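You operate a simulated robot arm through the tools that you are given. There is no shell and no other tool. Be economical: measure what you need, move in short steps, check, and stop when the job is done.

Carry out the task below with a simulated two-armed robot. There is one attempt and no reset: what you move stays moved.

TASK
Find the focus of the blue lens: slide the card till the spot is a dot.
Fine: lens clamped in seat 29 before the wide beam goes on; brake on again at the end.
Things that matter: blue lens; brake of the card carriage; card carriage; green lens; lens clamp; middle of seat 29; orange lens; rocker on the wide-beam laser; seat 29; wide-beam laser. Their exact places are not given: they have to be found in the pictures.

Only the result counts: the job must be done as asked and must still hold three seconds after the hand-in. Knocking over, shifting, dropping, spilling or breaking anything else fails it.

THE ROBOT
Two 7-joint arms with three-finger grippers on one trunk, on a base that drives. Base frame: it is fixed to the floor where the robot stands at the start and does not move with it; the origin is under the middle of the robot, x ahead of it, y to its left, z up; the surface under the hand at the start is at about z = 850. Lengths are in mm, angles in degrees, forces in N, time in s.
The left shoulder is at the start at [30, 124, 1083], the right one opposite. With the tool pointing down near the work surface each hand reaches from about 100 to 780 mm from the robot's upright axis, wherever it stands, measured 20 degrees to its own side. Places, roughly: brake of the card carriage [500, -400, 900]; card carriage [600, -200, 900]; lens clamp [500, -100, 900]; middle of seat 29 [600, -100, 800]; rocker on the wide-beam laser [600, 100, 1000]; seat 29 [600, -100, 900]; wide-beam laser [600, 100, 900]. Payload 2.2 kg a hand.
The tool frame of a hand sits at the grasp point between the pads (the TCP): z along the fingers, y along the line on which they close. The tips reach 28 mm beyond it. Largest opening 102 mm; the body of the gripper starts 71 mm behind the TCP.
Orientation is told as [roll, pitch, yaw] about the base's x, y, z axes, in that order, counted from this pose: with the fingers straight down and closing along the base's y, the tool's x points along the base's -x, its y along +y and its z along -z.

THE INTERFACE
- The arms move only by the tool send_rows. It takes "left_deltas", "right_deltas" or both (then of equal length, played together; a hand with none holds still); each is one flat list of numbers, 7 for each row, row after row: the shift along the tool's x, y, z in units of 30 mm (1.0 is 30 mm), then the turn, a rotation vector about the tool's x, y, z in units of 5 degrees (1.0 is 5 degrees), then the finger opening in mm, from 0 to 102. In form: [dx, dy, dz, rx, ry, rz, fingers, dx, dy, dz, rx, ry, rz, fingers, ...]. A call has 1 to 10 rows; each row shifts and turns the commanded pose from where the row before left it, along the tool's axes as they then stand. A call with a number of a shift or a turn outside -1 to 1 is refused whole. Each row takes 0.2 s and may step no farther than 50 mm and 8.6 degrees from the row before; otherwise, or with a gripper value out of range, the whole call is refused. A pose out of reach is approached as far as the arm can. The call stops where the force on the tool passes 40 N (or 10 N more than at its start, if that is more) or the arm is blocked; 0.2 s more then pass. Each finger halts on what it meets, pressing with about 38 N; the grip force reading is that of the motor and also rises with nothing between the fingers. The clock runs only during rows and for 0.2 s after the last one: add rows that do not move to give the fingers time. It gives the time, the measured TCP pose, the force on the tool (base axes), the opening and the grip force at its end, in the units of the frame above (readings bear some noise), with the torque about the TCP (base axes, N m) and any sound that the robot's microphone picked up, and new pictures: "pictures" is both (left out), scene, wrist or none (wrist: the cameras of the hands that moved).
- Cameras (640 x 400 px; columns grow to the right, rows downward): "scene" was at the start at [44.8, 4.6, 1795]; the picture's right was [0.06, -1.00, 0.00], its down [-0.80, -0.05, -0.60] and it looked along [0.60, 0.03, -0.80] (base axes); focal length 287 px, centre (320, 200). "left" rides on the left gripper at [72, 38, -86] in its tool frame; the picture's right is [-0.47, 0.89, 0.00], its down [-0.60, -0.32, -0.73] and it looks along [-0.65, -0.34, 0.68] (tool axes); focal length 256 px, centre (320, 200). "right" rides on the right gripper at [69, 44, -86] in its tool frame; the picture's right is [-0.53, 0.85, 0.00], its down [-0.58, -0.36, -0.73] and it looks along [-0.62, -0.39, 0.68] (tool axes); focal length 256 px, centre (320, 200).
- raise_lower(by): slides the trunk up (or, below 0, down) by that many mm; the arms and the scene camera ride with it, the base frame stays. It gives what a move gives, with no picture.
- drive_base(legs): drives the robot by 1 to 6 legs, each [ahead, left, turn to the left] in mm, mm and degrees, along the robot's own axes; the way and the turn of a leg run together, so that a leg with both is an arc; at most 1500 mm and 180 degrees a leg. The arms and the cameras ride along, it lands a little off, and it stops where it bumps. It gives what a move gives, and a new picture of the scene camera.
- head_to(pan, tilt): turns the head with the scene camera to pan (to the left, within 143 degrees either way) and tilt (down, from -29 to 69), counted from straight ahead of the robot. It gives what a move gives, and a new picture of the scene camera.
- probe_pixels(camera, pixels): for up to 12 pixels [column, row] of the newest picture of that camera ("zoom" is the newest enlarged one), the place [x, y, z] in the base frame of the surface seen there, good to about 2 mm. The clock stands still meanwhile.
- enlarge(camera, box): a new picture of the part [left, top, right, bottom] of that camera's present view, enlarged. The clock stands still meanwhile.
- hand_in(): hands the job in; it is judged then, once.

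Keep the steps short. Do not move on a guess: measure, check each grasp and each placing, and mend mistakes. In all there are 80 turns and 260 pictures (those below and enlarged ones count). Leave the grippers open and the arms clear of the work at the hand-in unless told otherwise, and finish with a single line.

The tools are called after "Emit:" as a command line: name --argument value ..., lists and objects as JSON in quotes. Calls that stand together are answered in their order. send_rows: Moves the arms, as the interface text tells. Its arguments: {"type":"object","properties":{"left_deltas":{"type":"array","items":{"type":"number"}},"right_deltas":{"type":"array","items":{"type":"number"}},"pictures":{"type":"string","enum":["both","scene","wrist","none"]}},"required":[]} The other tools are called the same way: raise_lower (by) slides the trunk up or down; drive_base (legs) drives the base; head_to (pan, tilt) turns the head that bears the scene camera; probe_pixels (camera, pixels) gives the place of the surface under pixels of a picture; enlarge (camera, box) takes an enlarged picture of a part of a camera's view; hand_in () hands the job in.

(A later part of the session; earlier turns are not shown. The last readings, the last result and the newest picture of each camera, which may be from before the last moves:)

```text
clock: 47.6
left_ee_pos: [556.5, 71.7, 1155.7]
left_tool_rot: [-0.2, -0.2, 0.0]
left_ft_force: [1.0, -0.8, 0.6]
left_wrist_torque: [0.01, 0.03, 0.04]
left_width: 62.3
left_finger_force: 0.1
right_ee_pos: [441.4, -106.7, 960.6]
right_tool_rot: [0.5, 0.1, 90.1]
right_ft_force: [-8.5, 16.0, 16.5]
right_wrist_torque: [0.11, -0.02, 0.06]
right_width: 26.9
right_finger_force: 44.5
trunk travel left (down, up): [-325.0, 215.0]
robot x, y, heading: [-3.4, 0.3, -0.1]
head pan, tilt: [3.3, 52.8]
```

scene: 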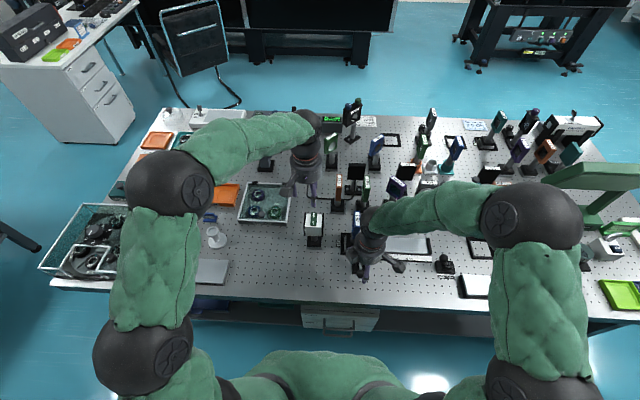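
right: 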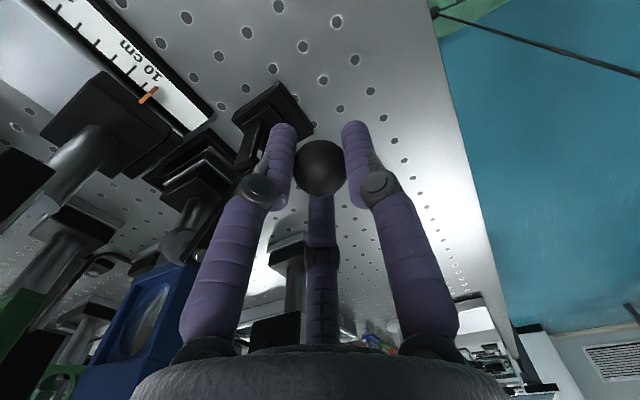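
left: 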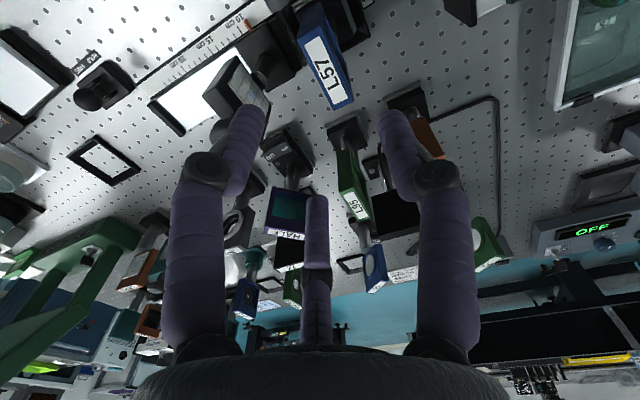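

It is going well, with a slight radial load. Next part of the arc, a bit more upward and +1 mm in y.

Emit:
send_rows --right_deltas '[-0.03, -0.2, -0.19, 0, 0, 0, 12, 0, -0.22, -0.14, 0, 0, 0, 12, 0, 0, 0, 0, 0, 0, 12]' --pictures "none"

Emit:
send_rows --right_deltas '[-0.01, -0.22, -0.11, 0, 0, 0, 12, 0, -0.22, -0.08, 0, 0, 0, 12, 0, 0, 0, 0, 0, 0, 12]' --pictures "both"

Emit:
enlarge --camera "scene" --box '[330, 200, 420, 290]'

```text
clock: 48.4
left_ee_pos: [556.6, 71.0, 1155.5]
left_tool_rot: [0.0, -0.2, -0.1]
left_ft_force: [-0.1, 0.3, -0.9]
left_wrist_torque: [0.02, 0.03, -0.02]
left_width: 62.1
left_finger_force: 0.1
right_ee_pos: [451.2, -105.3, 968.1]
right_tool_rot: [0.9, 0.2, 90.1]
right_ft_force: [-16.8, 9.0, 2.2]
right_wrist_torque: [-0.1, 0.98, -0.01]
right_width: 26.6
right_finger_force: 45.0
trunk travel left (down, up): [-325.0, 215.0]
robot x, y, heading: [-0.6, 2.8, -0.0]
head pan, tilt: [3.3, 52.8]
```

```text
clock: 49.2
left_ee_pos: [557.2, 69.1, 1154.6]
left_tool_rot: [0.0, -0.1, 0.0]
left_ft_force: [0.3, 0.7, 0.6]
left_wrist_torque: [0.0, 0.0, 0.01]
left_width: 62.0
left_finger_force: 0.1
right_ee_pos: [467.5, -105.4, 975.1]
right_tool_rot: [0.7, 0.3, 90.1]
right_ft_force: [-10.1, 4.9, 6.6]
right_wrist_torque: [-0.03, 0.84, 0.04]
right_width: 26.8
right_finger_force: 45.2
trunk travel left (down, up): [-325.0, 215.0]
robot x, y, heading: [-4.2, -1.1, -0.1]
head pan, tilt: [3.3, 52.8]
```

scene: 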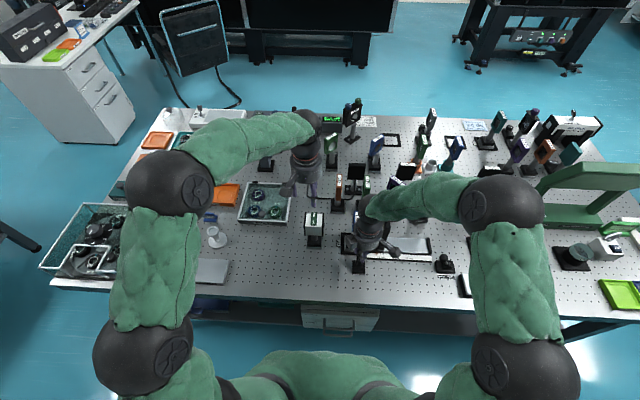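
right: 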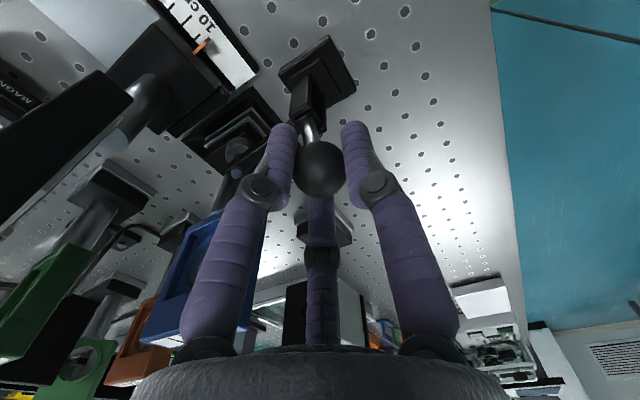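

```text
4.44 times, centred on (375, 245) of scene
```

zoom: 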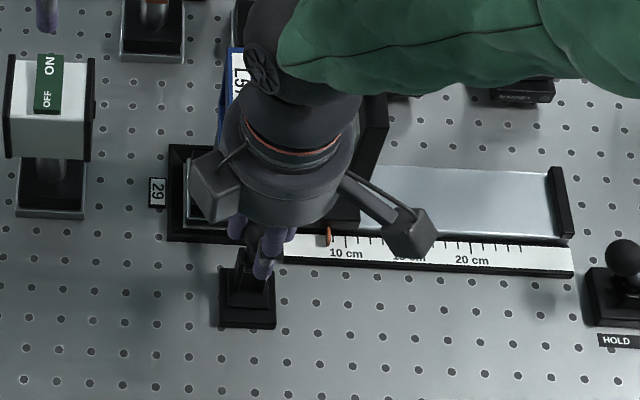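

I look at the pad against the base.

Emit:
enlarge --camera "right" --box '[160, 60, 360, 185]'

Emit:
probe_pixels --camera "zoom" --pixels '[[245, 290], [245, 270], [215, 250], [240, 240], [235, 355]]'

```text
3.20 times, centred on (260, 122) of right
```

zoom: 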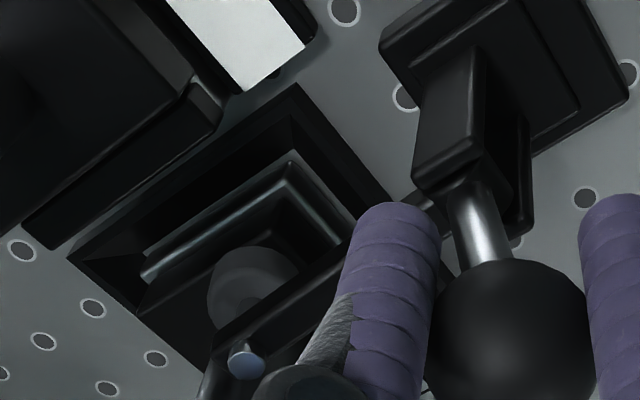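

```text
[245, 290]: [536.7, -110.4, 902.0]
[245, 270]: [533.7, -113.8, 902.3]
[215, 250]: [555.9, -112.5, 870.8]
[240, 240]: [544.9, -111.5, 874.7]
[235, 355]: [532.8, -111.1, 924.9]
```

The pad is just above the base edge. I continue forward in small steps.

Emit:
send_rows --right_deltas '[0, -0.2, -0.03, 0, 0, 0, 12, 0, -0.2, 0, 0, 0, 0, 12, 0, 0, 0, 0, 0, 0, 12]' --pictures "wrist"

Emit:
enlarge --camera "right" --box '[160, 60, 360, 185]'

```text
clock: 50.0
left_ee_pos: [557.9, 69.4, 1154.8]
left_tool_rot: [0.0, -0.1, 0.0]
left_ft_force: [-0.2, 0.0, 0.3]
left_wrist_torque: [-0.01, 0.0, -0.01]
left_width: 62.2
left_finger_force: 0.1
right_ee_pos: [478.2, -105.8, 975.3]
right_tool_rot: [0.6, 0.1, 90.2]
right_ft_force: [-10.9, 7.3, 8.3]
right_wrist_torque: [0.16, 0.39, -0.07]
right_width: 26.9
right_finger_force: 44.5
trunk travel left (down, up): [-325.0, 215.0]
robot x, y, heading: [-1.6, -1.4, -0.2]
head pan, tilt: [3.3, 52.8]
```

right: 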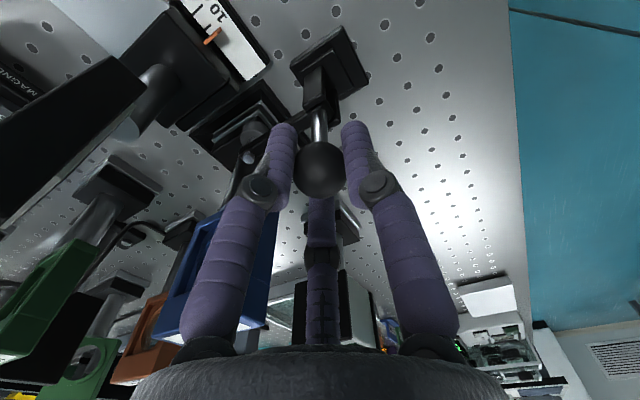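

```text
3.20 times, centred on (260, 122) of right
```

zoom: 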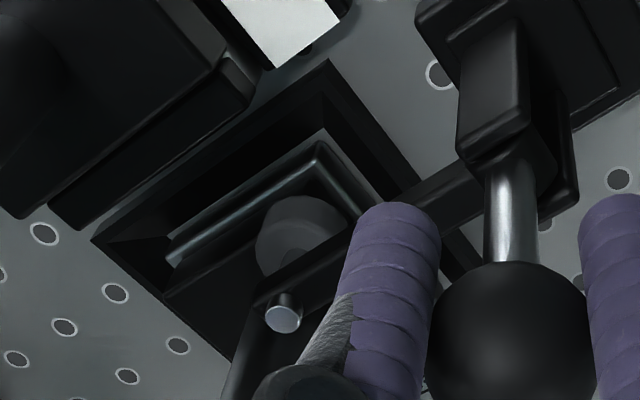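

I check the clearance between finger knuckles and the lens plate before moving on.

Emit:
probe_pixels --camera "right" --pixels '[[258, 185], [245, 190], [215, 250], [235, 215], [262, 240], [320, 260], [185, 300], [320, 160]]'

Emit:
enlarge --camera "scene" --box '[330, 190, 400, 260]'

```text
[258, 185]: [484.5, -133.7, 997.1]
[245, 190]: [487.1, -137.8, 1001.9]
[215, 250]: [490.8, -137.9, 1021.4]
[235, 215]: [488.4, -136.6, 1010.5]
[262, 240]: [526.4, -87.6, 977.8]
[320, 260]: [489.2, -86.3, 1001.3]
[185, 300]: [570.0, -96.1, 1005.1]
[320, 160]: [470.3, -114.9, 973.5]
```

```text
5.71 times, centred on (365, 225) of scene
```

zoom: 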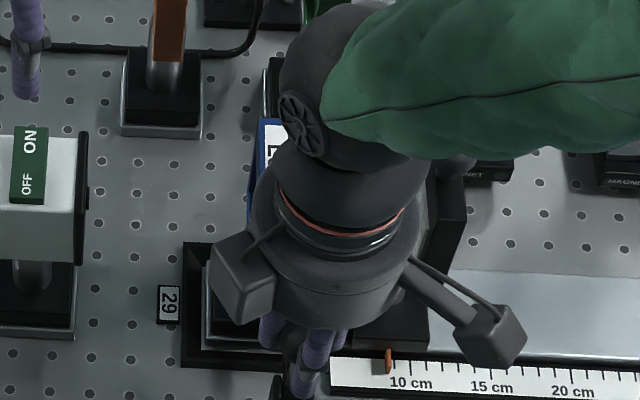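

There is about 30 mm of clearance. I go on 12 mm more along the arc.

Emit:
send_rows --right_deltas '[0, -0.2, 0.02, 0, 0, 0, 12, 0, -0.2, 0.05, 0, 0, 0, 12, 0, 0, 0, 0, 0, 0, 12]' --pictures "wrist"

Emit:
enlarge --camera "right" --box '[160, 60, 360, 185]'

```text
clock: 50.5
left_ee_pos: [556.3, 70.4, 1154.6]
left_tool_rot: [0.0, -0.2, -0.1]
left_ft_force: [0.8, 0.3, -0.4]
left_wrist_torque: [-0.03, -0.01, 0.01]
left_width: 62.1
left_finger_force: 0.1
right_ee_pos: [480.1, -105.1, 974.5]
right_tool_rot: [1.4, 0.4, 90.2]
right_ft_force: [-19.9, 3.1, 27.4]
right_wrist_torque: [0.08, 0.3, -0.11]
right_width: 26.9
right_finger_force: 45.8
trunk travel left (down, up): [-325.0, 215.0]
robot x, y, heading: [1.4, 2.1, -0.1]
head pan, tilt: [3.3, 52.8]
stopped in row 2 (right hand): the force on the tool passed its limit at 45 N (the readings are from after the stop); the commanded pose is now the measured one
```

right: 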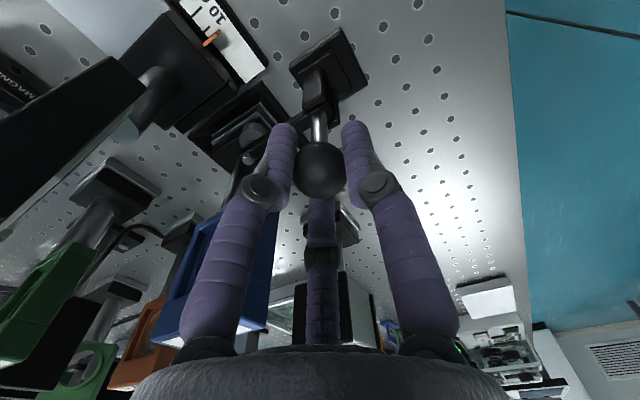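

```text
3.20 times, centred on (260, 122) of right
```

zoom: 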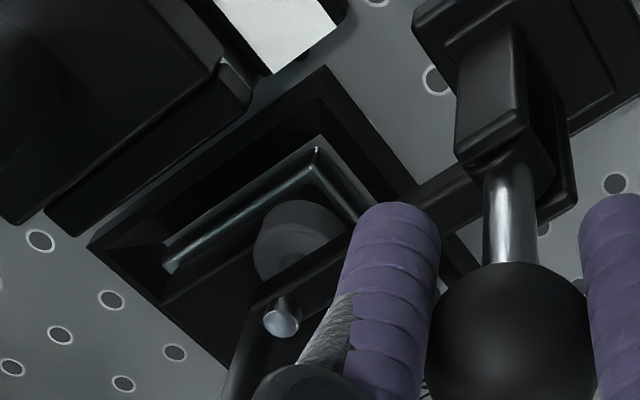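

The handle is upright and blocked against a stop, with the pad on the base. I release and rise, then check that it stays closed.

Emit:
send_rows --right_deltas '[0, 0.03, 0, 0, 0, 0, 30, 0, 0, 0, 0, 0, 0, 50, 0, 0, 0, 0, 0, 0, 70, 0, 0, -0.5, 0, 0, 0, 70, 0, 0, -1, 0, 0, 0, 70, 0, 0, -1, 0, 0, 0, 70, 0, 0, -1, 0, 0, 0, 70, 0, 0, -1, 0, 0, 0, 70]' --pictures "wrist"

Emit:
send_rows --right_deltas '[0.8, 0.3, 0, 0, 0, 0, 70, 0.8, 0.3, 0, 0, 0, 0, 70, 0.8, 0.3, 0, 0, 0, 0, 70, 0.8, 0.3, 0, 0, 0, 0, 70, 0.8, 0.3, 0, 0, 0, 0, 70, 0.8, 0.3, 0, 0, 0, 0, 70]' --pictures "both"

Emit:
enlarge --camera "scene" --box '[330, 210, 400, 280]'

```text
clock: 52.3
left_ee_pos: [557.8, 69.1, 1155.7]
left_tool_rot: [-0.1, 0.0, 0.1]
left_ft_force: [0.1, -0.6, 0.4]
left_wrist_torque: [-0.01, -0.05, -0.01]
left_width: 61.7
left_finger_force: 0.0
right_ee_pos: [483.5, -105.3, 1110.1]
right_tool_rot: [1.3, 0.4, 90.3]
right_ft_force: [-0.4, -0.4, -0.1]
right_wrist_torque: [-0.02, -0.01, 0.01]
right_width: 70.0
right_finger_force: 0.1
trunk travel left (down, up): [-325.0, 215.0]
robot x, y, heading: [-1.8, 4.3, -0.2]
head pan, tilt: [3.3, 52.8]
```

right: 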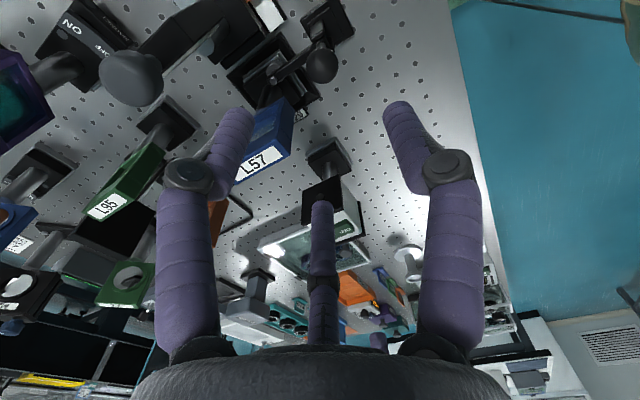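

```text
clock: 53.7
left_ee_pos: [556.2, 68.9, 1155.4]
left_tool_rot: [0.0, 0.0, 0.0]
left_ft_force: [-0.1, 0.1, 0.2]
left_wrist_torque: [0.04, 0.05, -0.01]
left_width: 61.8
left_finger_force: 0.1
right_ee_pos: [430.4, -249.5, 1110.6]
right_tool_rot: [1.3, 0.4, 90.1]
right_ft_force: [-0.1, -0.5, 0.3]
right_wrist_torque: [-0.01, -0.02, 0.0]
right_width: 69.8
right_finger_force: 0.1
trunk travel left (down, up): [-325.0, 215.0]
robot x, y, heading: [1.7, -2.5, -0.0]
head pan, tilt: [3.3, 52.8]
```

scene: 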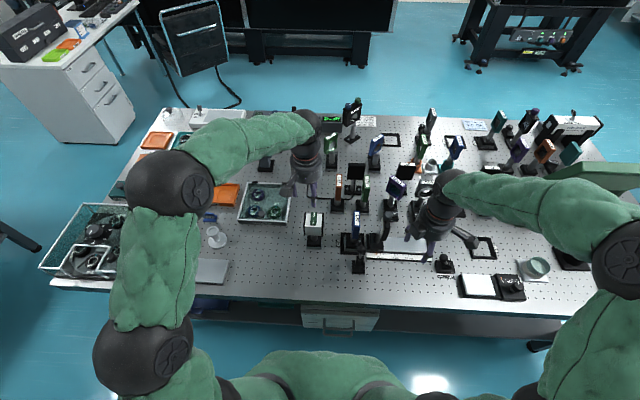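
right: 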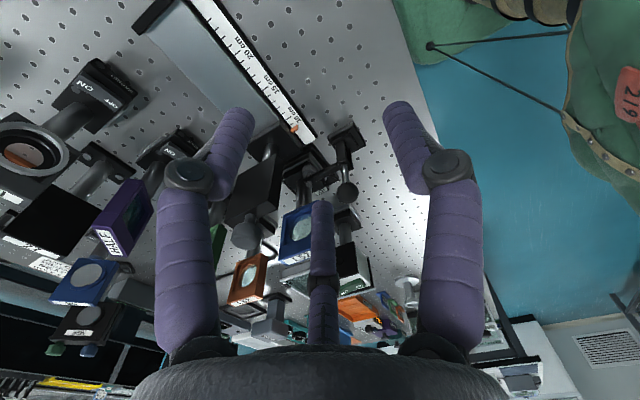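

```text
5.71 times, centred on (365, 245) of scene
```

zoom: 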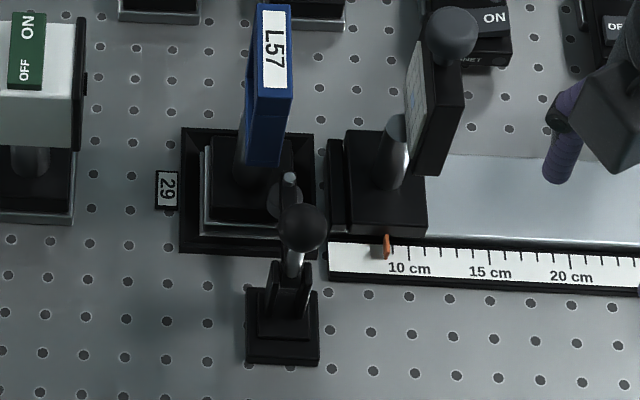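

The clamp stays closed and the lens is centred. I probe the ball and pad to confirm, and look at the brake.

Emit:
probe_pixels --camera "zoom" --pixels '[[302, 225], [272, 195], [278, 210], [290, 180], [200, 225], [275, 232], [255, 20], [285, 20]]'

Emit:
enlarge --camera "scene" --box '[415, 235, 475, 285]'

Emit:
probe_pixels --camera "zoom" --pixels '[[310, 225], [310, 210], [290, 225], [330, 225], [315, 255], [340, 290], [270, 290], [310, 320], [265, 275]]'

```text
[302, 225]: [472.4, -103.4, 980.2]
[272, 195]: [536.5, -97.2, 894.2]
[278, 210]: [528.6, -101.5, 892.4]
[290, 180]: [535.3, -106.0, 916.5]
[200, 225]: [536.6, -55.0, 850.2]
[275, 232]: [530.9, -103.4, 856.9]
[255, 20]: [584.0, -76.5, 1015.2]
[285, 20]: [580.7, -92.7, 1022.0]
```

```text
8.00 times, centred on (445, 260) of scene
```

zoom: 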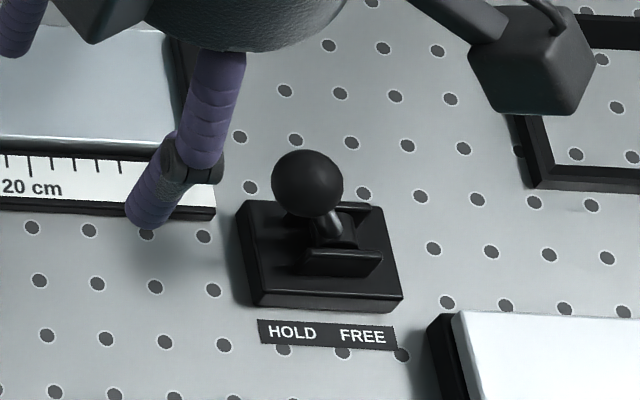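

```text
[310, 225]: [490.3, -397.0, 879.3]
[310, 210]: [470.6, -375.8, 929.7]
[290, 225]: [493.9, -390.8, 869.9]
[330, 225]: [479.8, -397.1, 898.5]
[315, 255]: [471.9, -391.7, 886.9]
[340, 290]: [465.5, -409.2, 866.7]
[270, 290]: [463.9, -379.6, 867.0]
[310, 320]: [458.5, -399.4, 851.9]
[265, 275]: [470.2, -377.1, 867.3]
```

The clamp pad is on the base (z ≈ 893 at its top) and the handle is upright. Now the laser: the left hand presses the ON end of the rocker. I probe it exactly first.

Emit:
enlarge --camera "scene" --box '[295, 200, 345, 250]'

Emit:
probe_pixels --camera "zoom" --pixels '[[240, 115], [240, 140], [240, 160], [240, 180], [240, 200], [237, 210], [215, 130], [265, 130], [160, 140], [300, 140], [220, 105], [240, 95]]'

```text
8.00 times, centred on (320, 225) of scene
```

zoom: 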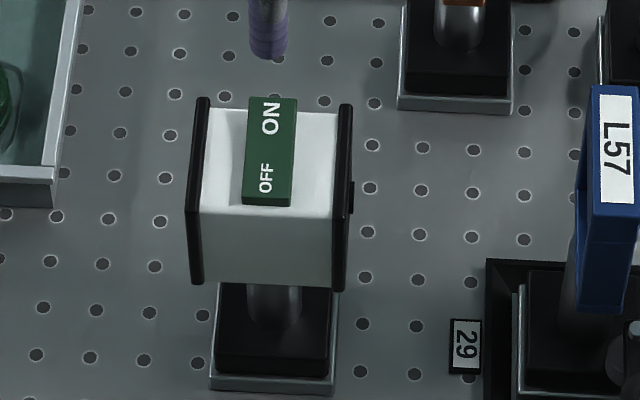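

```text
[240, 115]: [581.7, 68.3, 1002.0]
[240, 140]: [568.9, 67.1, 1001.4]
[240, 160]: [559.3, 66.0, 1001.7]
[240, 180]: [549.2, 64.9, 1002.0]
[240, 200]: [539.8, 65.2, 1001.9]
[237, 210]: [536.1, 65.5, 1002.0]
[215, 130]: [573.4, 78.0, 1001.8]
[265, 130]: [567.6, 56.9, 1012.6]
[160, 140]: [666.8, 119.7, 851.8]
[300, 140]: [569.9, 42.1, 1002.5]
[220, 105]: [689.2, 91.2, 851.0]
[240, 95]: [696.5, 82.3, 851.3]
```

The rocker spans y 44–64 and x 539–582. I close the left hand and bring it to (575, 54), with tips about 12 mm above.

Emit:
send_rows --left_deltas '[-0.6, -0.5, 0, 0, 0, 0, 30, 0, 0, 0.8, 0, 0, 0, 0, 0, 0, 0.8, 0, 0, 0, 0, 0, 0, 0.8, 0, 0, 0, 0, 0, 0, 0.6, 0, 0, 0, 0, 0, 0, 0, 0, 0, 0, 0]' --pictures "both"

Emit:
enlarge --camera "scene" --box '[285, 180, 345, 240]'

Emit:
enlarge --camera "left" --box '[220, 30, 420, 180]'

```text
clock: 55.1
left_ee_pos: [577.3, 54.9, 1064.3]
left_tool_rot: [0.0, 0.0, 0.0]
left_ft_force: [-0.1, -0.1, 0.8]
left_wrist_torque: [0.02, 0.0, -0.04]
left_width: 2.2
left_finger_force: 31.5
right_ee_pos: [430.7, -249.9, 1110.8]
right_tool_rot: [1.4, 0.3, 90.1]
right_ft_force: [0.4, -0.2, -0.5]
right_wrist_torque: [0.02, -0.01, 0.0]
right_width: 69.6
right_finger_force: 0.1
trunk travel left (down, up): [-325.0, 215.0]
robot x, y, heading: [-1.1, -2.2, -0.0]
head pan, tilt: [3.3, 52.8]
```

scene: 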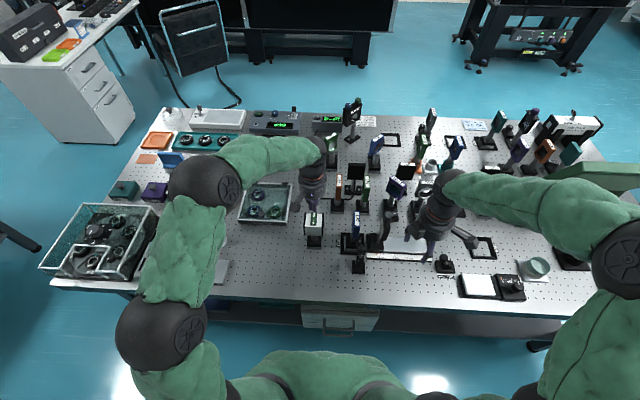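
left: 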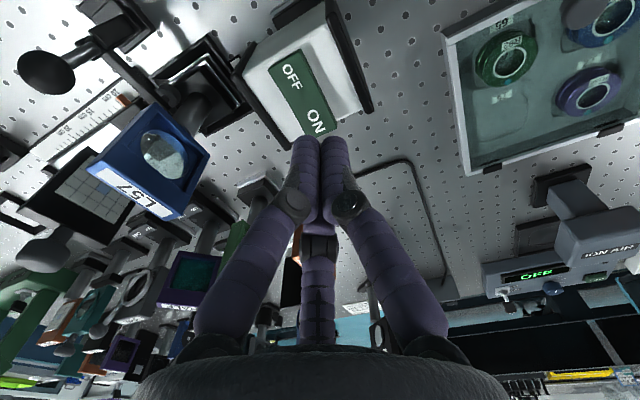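

```text
6.67 times, centred on (315, 210) of scene
```

zoom: 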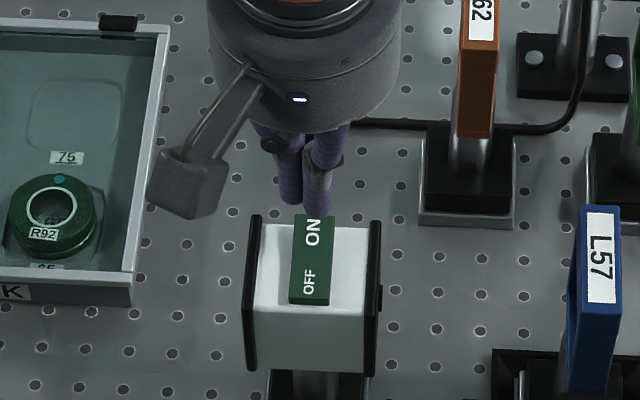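

```text
2.67 times, centred on (320, 105) of left
```

zoom: 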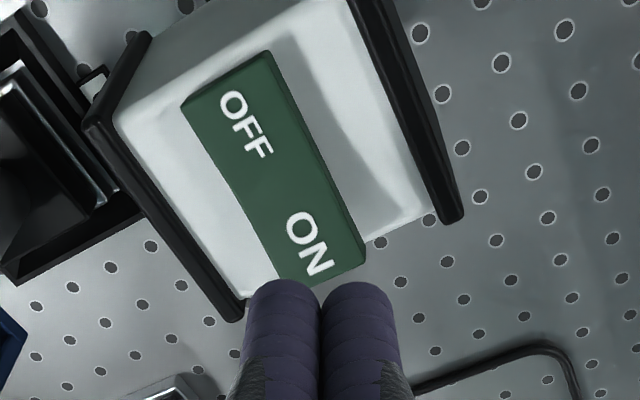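

The tips hang above the ON end. I go down in small steps and watch the force.

Emit:
send_rows --left_deltas '[0.1, -0.03, 0.5, 0, 0, 0, 0, 0, 0, 0.2, 0, 0, 0, 0, 0, 0, 0.1, 0, 0, 0, 0, 0, 0, 0.1, 0, 0, 0, 0, 0, 0, 0, 0, 0, 0, 0]' --pictures "wrist"

Emit:
enlarge --camera "left" --box '[220, 30, 420, 180]'

```text
clock: 56.3
left_ee_pos: [574.1, 53.1, 1038.5]
left_tool_rot: [-0.1, -0.1, 0.1]
left_ft_force: [2.5, 0.0, 3.4]
left_wrist_torque: [0.01, -0.01, -0.01]
left_width: 2.3
left_finger_force: 31.9
right_ee_pos: [431.3, -249.3, 1108.1]
right_tool_rot: [1.4, 0.3, 90.1]
right_ft_force: [-0.3, 0.3, -0.1]
right_wrist_torque: [0.0, 0.02, -0.02]
right_width: 69.8
right_finger_force: 0.0
trunk travel left (down, up): [-325.0, 215.0]
robot x, y, heading: [-1.1, -1.0, 0.1]
head pan, tilt: [3.3, 52.8]
```

left: 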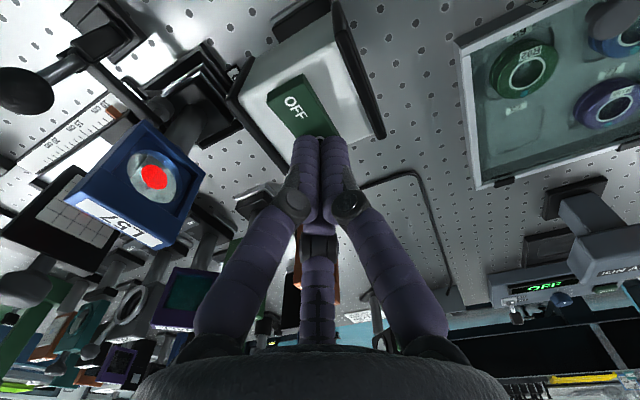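

```text
2.67 times, centred on (320, 105) of left
```

zoom: 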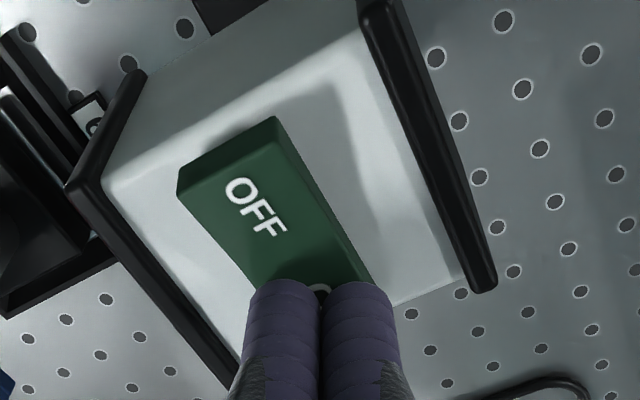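

The beam is on, with a red spot on the lens. I press 2 mm more, then lift and see whether it stays on.

Emit:
send_rows --left_deltas '[0, 0, 0.08, 0, 0, 0, 0, 0, 0, 0, 0, 0, 0, 0, 0, 0, -0.6, 0, 0, 0, 0, 0, 0, -0.8, 0, 0, 0, 0, 0, 0, -0.8, 0, 0, 0, 0, 0, 0, -0.8, 0, 0, 0, 0]' --pictures "both"

Emit:
enlarge --camera "left" --box '[0, 0, 240, 200]'

Emit:
enlarge --camera "scene" --box '[295, 200, 405, 270]'

```text
clock: 57.7
left_ee_pos: [572.6, 52.5, 1125.6]
left_tool_rot: [-0.1, 0.0, -0.1]
left_ft_force: [0.0, 0.9, -0.4]
left_wrist_torque: [-0.01, -0.03, -0.01]
left_width: 2.0
left_finger_force: 32.0
right_ee_pos: [431.0, -250.1, 1109.4]
right_tool_rot: [1.4, 0.2, 90.1]
right_ft_force: [-1.3, 0.1, -1.1]
right_wrist_torque: [0.02, -0.03, 0.02]
right_width: 69.9
right_finger_force: 0.1
trunk travel left (down, up): [-325.0, 215.0]
robot x, y, heading: [-1.9, 1.1, -0.2]
head pan, tilt: [3.3, 52.8]
```

scene: 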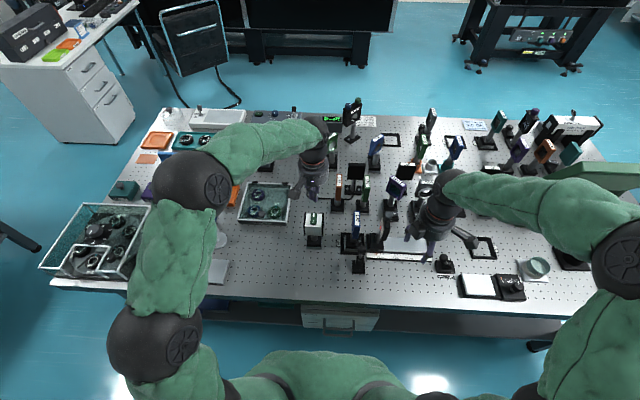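
left: 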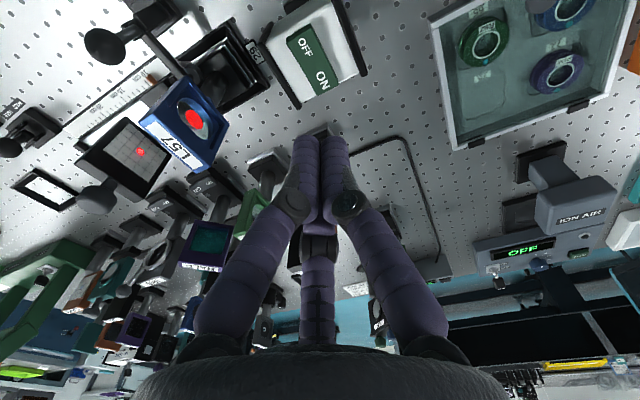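

```text
2.00 times, centred on (120, 100) of left
```

zoom: 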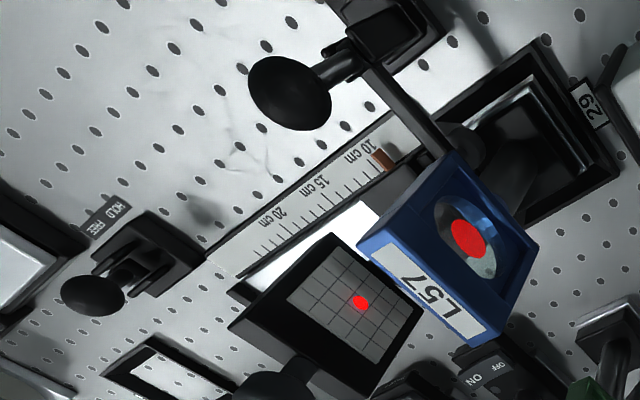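

```text
5.71 times, centred on (350, 235) of scene
```

zoom: 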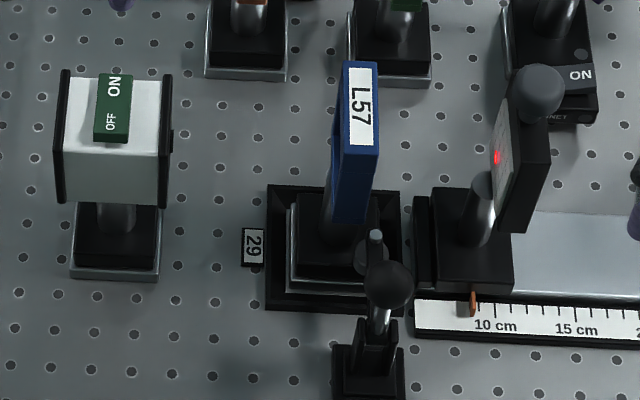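

The beam stays on. The card shows a shrunken spot at about 9 cm. Next I release the brake: the right hand closes, goes beside the brake ball on its +y side, and will push it from HOLD to FREE.

Emit:
send_rows --right_deltas '[0.94, -0.54, 0.5, 0, 0, 0, 30, 0.94, -0.54, 0.5, 0, 0, 0, 0, 0.94, -0.54, 0.5, 0, 0, 0, 0, 0, 0, 0.6, 0, 0, 0, 0, 0, 0, 0, 0, 0, 0, 0]' --pictures "both"

Emit:
enlarge --camera "scene" --box '[410, 210, 490, 290]'

```text
clock: 58.9
left_ee_pos: [572.9, 52.8, 1126.0]
left_tool_rot: [-0.1, 0.0, -0.1]
left_ft_force: [-0.1, -0.6, -0.1]
left_wrist_torque: [0.02, 0.01, 0.02]
left_width: 2.1
left_finger_force: 31.8
right_ee_pos: [478.6, -336.5, 1044.4]
right_tool_rot: [1.4, 0.3, 90.0]
right_ft_force: [0.4, 0.1, 0.5]
right_wrist_torque: [0.02, 0.0, 0.01]
right_width: 2.2
right_finger_force: 31.5
trunk travel left (down, up): [-325.0, 215.0]
robot x, y, heading: [-1.5, -1.0, 0.1]
head pan, tilt: [3.3, 52.8]
```

scene: 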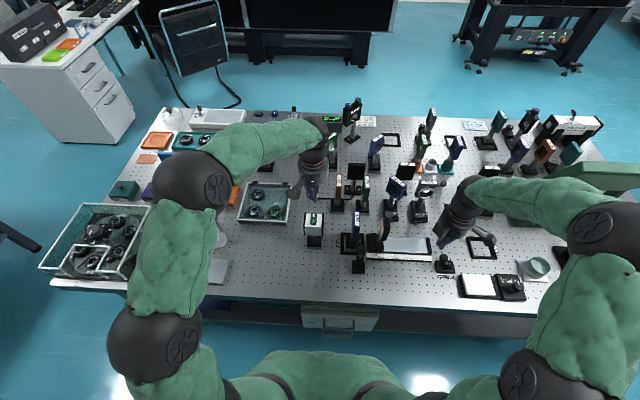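
right: 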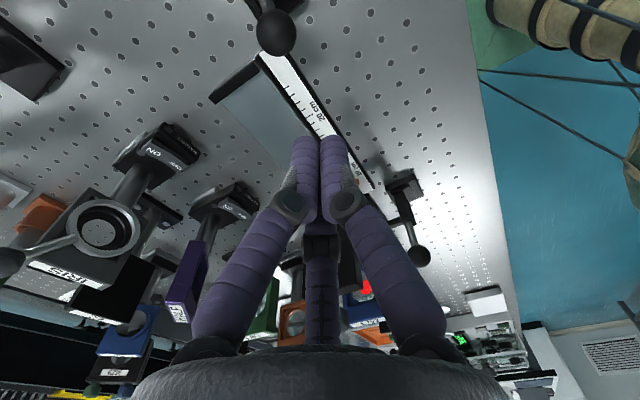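

```text
5.00 times, centred on (450, 250) of scene
```

zoom: 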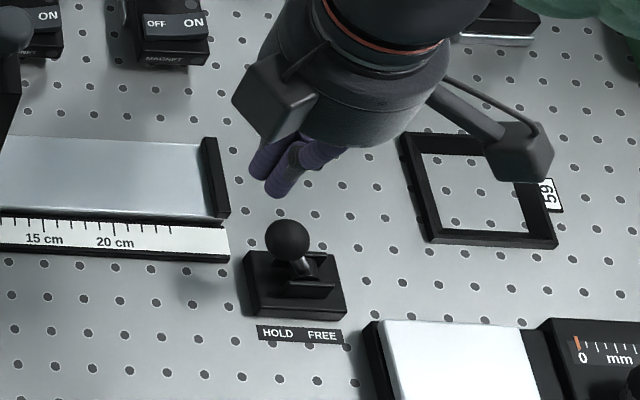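

I probe the ball from the wrist view, then lower to TCP z ≈ 938.

Emit:
probe_pixels --camera "right" --pixels '[[277, 30], [277, 15], [263, 32], [290, 32], [277, 48]]'

Emit:
send_rows --right_deltas '[0, 0, 0.9, 0, 0, 0, 0, 0, 0, 0.9, 0, 0, 0, 0, 0, 0, 0.9, 0, 0, 0, 0, 0, 0, 0.8, 0, 0, 0, 0, 0, 0, 0, 0, 0, 0, 0]' --pictures "wrist"

Emit:
enlarge --camera "scene" --box '[410, 210, 490, 290]'

```text
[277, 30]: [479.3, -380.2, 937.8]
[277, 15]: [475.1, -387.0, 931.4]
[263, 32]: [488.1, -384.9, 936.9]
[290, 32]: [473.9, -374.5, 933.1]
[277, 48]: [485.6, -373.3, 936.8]
```

```text
clock: 60.1
left_ee_pos: [573.5, 53.4, 1125.6]
left_tool_rot: [-0.1, 0.0, -0.1]
left_ft_force: [0.5, -0.1, 0.7]
left_wrist_torque: [0.01, 0.0, 0.0]
left_width: 2.1
left_finger_force: 31.5
right_ee_pos: [474.2, -335.0, 942.3]
right_tool_rot: [1.4, 0.3, 90.1]
right_ft_force: [0.7, 0.6, 0.2]
right_wrist_torque: [-0.01, 0.01, -0.01]
right_width: 2.0
right_finger_force: 31.8
trunk travel left (down, up): [-325.0, 215.0]
robot x, y, heading: [1.4, -0.6, 0.0]
head pan, tilt: [3.3, 52.8]
```

right: 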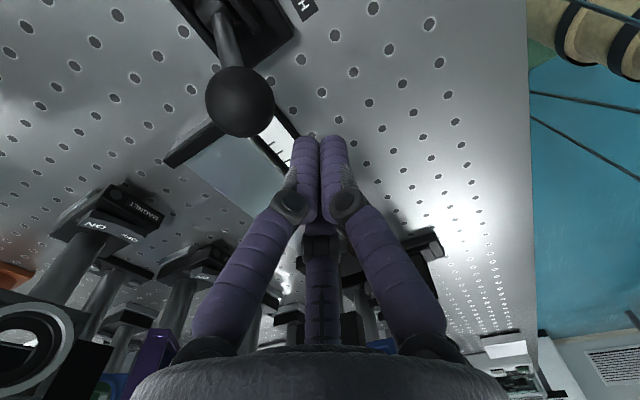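

```text
5.00 times, centred on (450, 250) of scene
```

zoom: 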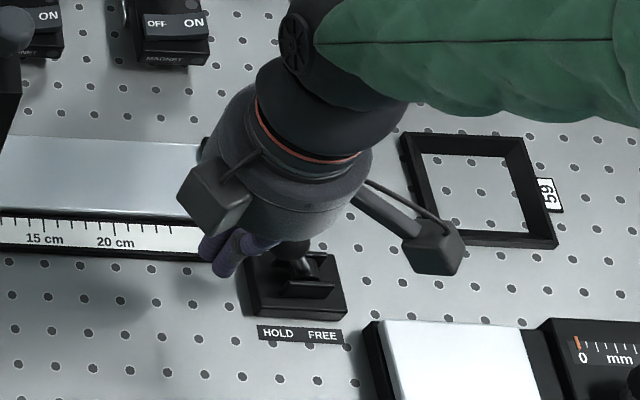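

The hand is at y −335 and the ball centre at (481, −378, 928). I shift +6 mm in x and push along −y.

Emit:
send_rows --right_deltas '[0.3, -0.2, 0, 0, 0, 0, 0, 0.3, 0, 0, 0, 0, 0, 0, 0.3, 0, 0, 0, 0, 0, 0, 0.3, 0, 0, 0, 0, 0, 0, 0.3, 0, 0, 0, 0, 0, 0, 0.3, 0, 0, 0, 0, 0, 0, 0, 0, 0, 0, 0, 0, 0]' --pictures "wrist"

Emit:
enlarge --camera "scene" --box '[410, 210, 490, 290]'

```text
clock: 61.7
left_ee_pos: [572.5, 53.2, 1123.3]
left_tool_rot: [0.0, 0.0, -0.1]
left_ft_force: [-0.8, 0.1, 0.9]
left_wrist_torque: [-0.05, 0.05, 0.01]
left_width: 2.2
left_finger_force: 31.3
right_ee_pos: [481.6, -388.7, 941.5]
right_tool_rot: [1.3, 0.4, 90.1]
right_ft_force: [-0.3, -0.1, -0.6]
right_wrist_torque: [-0.01, -0.02, -0.02]
right_width: 2.0
right_finger_force: 31.9
trunk travel left (down, up): [-325.0, 215.0]
robot x, y, heading: [-3.5, -1.7, -0.1]
head pan, tilt: [3.3, 52.8]
```

right: 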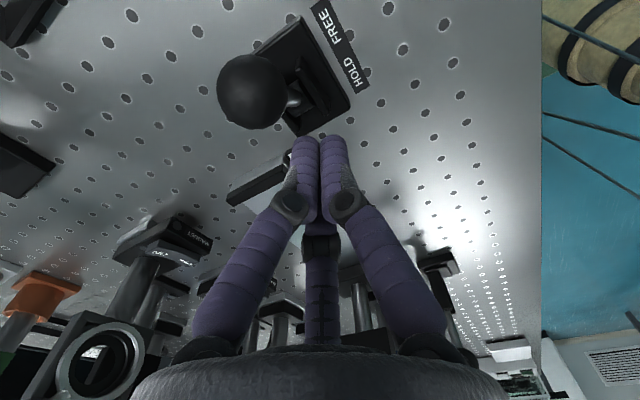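

```text
5.00 times, centred on (450, 250) of scene
```

zoom: 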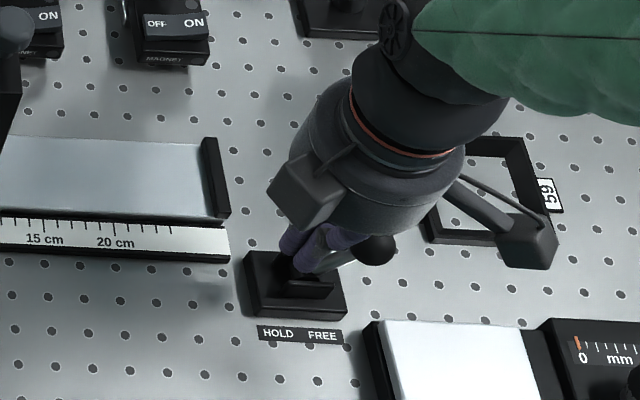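

The lever has tipped over to FREE by itself. I go back to −y clearance by rising.

Emit:
send_rows --right_deltas '[-0.3, 0, -0.3, 0, 0, 0, 0, 0, 0, -1, 0, 0, 0, 0, 0, 0, -1, 0, 0, 0, 0, 0, 0, -1, 0, 0, 0, 0, 0, 0, -1, 0, 0, 0, 0, 0, 0, -1, 0, 0, 0, 0, -0.9, 0, -0.5, 0, 0, 0, 0, -0.9, 0, 0, 0, 0, 0, 0]' --pictures "both"

Emit:
enlarge --camera "scene" --box '[410, 210, 490, 290]'

Emit:
enlarge --camera "scene" --box '[350, 200, 410, 260]'

Emit:
probe_pixels --camera "zoom" --pixels '[[355, 140], [340, 130], [370, 140], [355, 115], [355, 160], [290, 190], [320, 250], [355, 200], [300, 230], [310, 300], [255, 300], [370, 320]]'

```text
clock: 63.5
left_ee_pos: [574.8, 53.5, 1124.6]
left_tool_rot: [-0.1, 0.0, -0.2]
left_ft_force: [-0.4, -0.2, 0.3]
left_wrist_torque: [0.02, 0.05, 0.0]
left_width: 2.0
left_finger_force: 31.1
right_ee_pos: [487.0, -324.8, 1116.0]
right_tool_rot: [1.3, 0.3, 90.1]
right_ft_force: [0.3, -0.5, 0.0]
right_wrist_torque: [0.01, 0.0, 0.01]
right_width: 2.1
right_finger_force: 31.8
trunk travel left (down, up): [-325.0, 215.0]
robot x, y, heading: [-0.0, -0.1, -0.0]
head pan, tilt: [3.3, 52.8]
```

scene: 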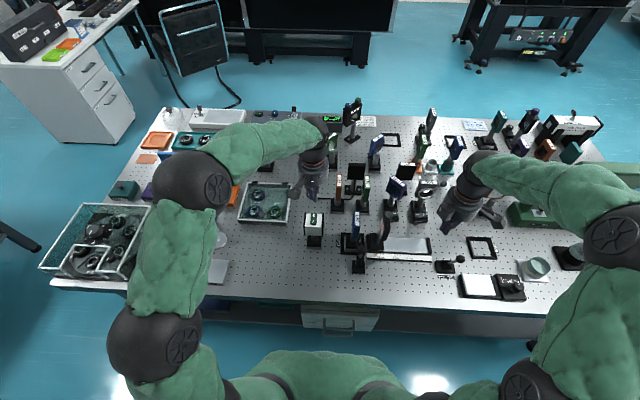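
right: 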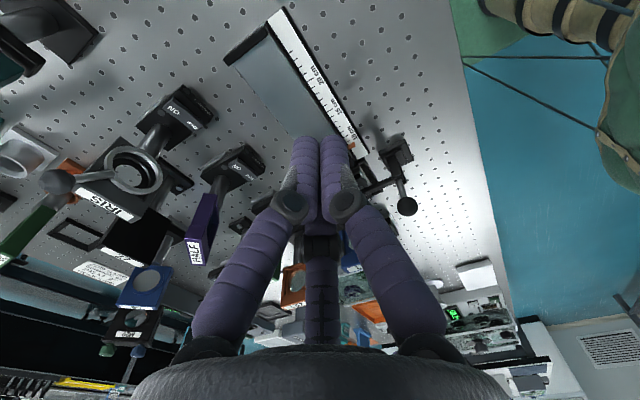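

```text
5.00 times, centred on (450, 250) of scene
```

zoom: 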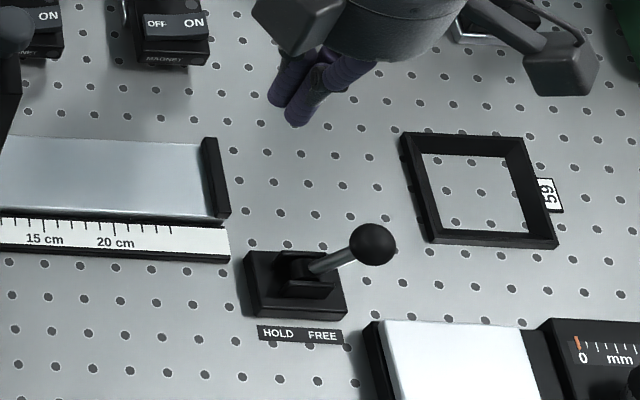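

```text
6.67 times, centred on (380, 230) of scene
```

zoom: 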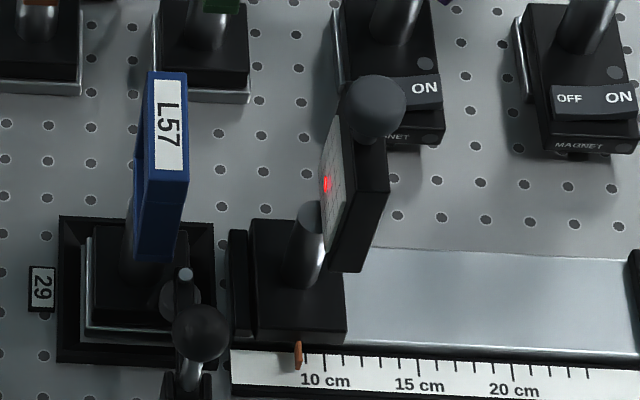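

```text
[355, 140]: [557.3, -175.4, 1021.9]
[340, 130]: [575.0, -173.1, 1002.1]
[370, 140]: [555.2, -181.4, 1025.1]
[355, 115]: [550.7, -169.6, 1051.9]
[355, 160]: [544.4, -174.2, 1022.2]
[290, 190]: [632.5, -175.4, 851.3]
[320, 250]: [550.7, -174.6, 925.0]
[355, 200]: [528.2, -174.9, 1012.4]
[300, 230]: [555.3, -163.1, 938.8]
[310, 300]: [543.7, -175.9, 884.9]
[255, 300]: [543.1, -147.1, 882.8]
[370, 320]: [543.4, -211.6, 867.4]
```

The brake lever lies on FREE. I probe the knob on the card carriage.

Emit:
probe_pixels --camera "zoom" --pixels '[[375, 105], [375, 85], [350, 105], [400, 105], [375, 130], [365, 140], [390, 150], [345, 200], [335, 125], [345, 265]]'

Emit:
enlarge --camera "left" --box '[60, 100, 200, 220]'

Emit:
probe_pixels --camera "zoom" --pixels '[[170, 420], [150, 395], [200, 430], [363, 240], [240, 170], [290, 100], [480, 220], [330, 370]]'

```text
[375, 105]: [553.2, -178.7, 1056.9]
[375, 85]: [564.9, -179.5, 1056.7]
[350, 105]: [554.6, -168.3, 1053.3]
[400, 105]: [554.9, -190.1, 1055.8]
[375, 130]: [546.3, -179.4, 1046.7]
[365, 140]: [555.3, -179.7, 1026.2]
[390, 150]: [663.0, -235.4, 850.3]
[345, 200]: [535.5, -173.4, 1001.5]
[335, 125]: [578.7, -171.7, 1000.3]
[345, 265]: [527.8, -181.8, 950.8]
```

```text
3.33 times, centred on (130, 160) of left
```

zoom: 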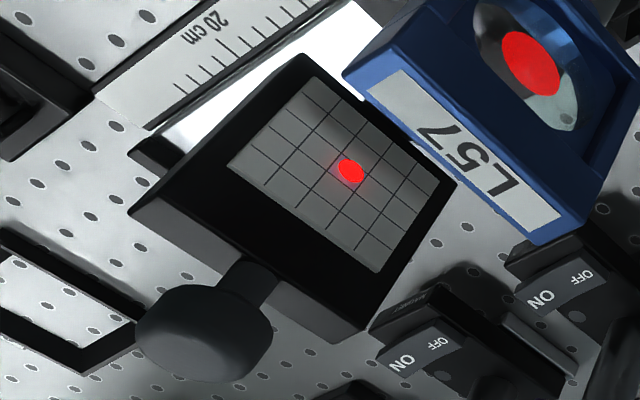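

```text
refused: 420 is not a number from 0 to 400
```

The knob is a disc about 25 mm wide, centre (556, −179), z about 1035–1057. I bring the right hand above it with 60 mm opening.

Emit:
send_rows --right_deltas '[-0.81, -0.38, -0.08, 0, 0, 0, 60, -0.81, -0.38, -0.08, 0, 0, 0, 60, -0.81, -0.38, -0.08, 0, 0, 0, 60, -0.81, -0.38, -0.08, 0, 0, 0, 60, -0.81, -0.38, -0.08, 0, 0, 0, 60, -0.81, -0.38, -0.08, 0, 0, 0, 60, 0, 0, 0, 0, 0, 0, 60]' --pictures "both"

Emit:
probe_pixels --camera "right" --pixels '[[320, 60], [300, 60], [340, 60]]'

Emit:
enlarge --camera "right" --box '[220, 0, 420, 150]'

```text
clock: 65.1
left_ee_pos: [573.2, 51.9, 1125.0]
left_tool_rot: [-0.1, 0.0, -0.1]
left_ft_force: [-0.3, -0.2, 0.4]
left_wrist_torque: [0.01, 0.0, 0.01]
left_width: 2.4
left_finger_force: 31.4
right_ee_pos: [555.5, -177.3, 1127.3]
right_tool_rot: [1.4, 0.3, 90.2]
right_ft_force: [0.5, -0.4, 0.8]
right_wrist_torque: [0.03, 0.0, -0.02]
right_width: 59.9
right_finger_force: 0.0
trunk travel left (down, up): [-325.0, 215.0]
robot x, y, heading: [-2.1, -0.4, 0.1]
head pan, tilt: [3.3, 52.8]
```

scene: 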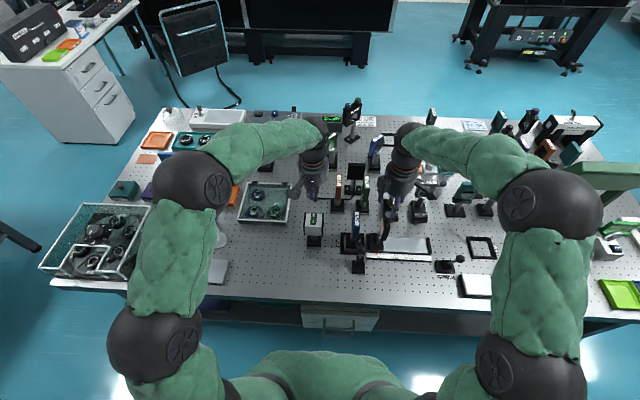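
right: 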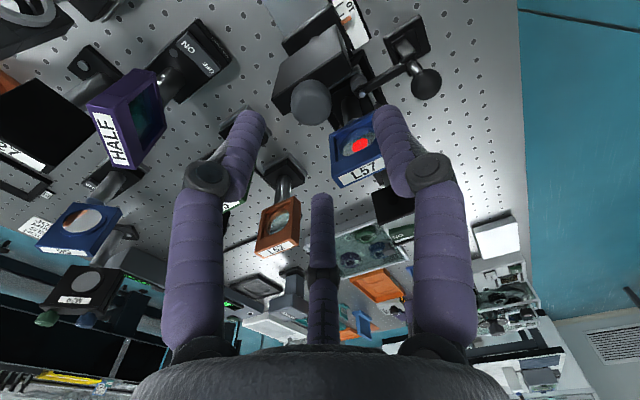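

```text
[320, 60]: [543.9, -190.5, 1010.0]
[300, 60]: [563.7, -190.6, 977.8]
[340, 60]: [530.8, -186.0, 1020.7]
```

```text
2.67 times, centred on (320, 75) of right
```

zoom: 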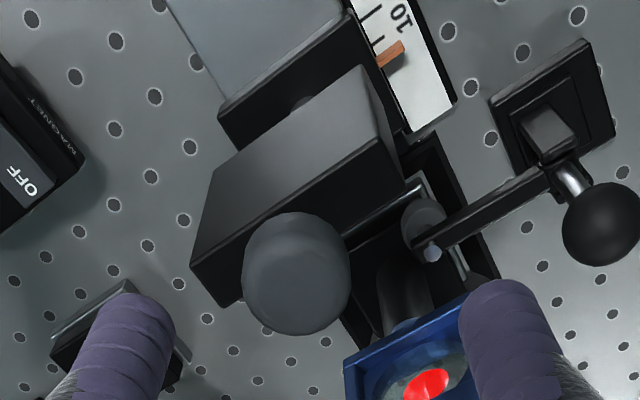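

Emit:
probe_pixels --camera "zoom" --pixels '[[297, 265], [255, 265], [340, 265], [300, 225], [297, 295], [300, 320]]'

```text
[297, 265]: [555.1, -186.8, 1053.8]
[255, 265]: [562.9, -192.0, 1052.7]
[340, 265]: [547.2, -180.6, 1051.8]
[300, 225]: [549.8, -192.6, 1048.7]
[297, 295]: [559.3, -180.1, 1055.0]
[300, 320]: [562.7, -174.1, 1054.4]
```

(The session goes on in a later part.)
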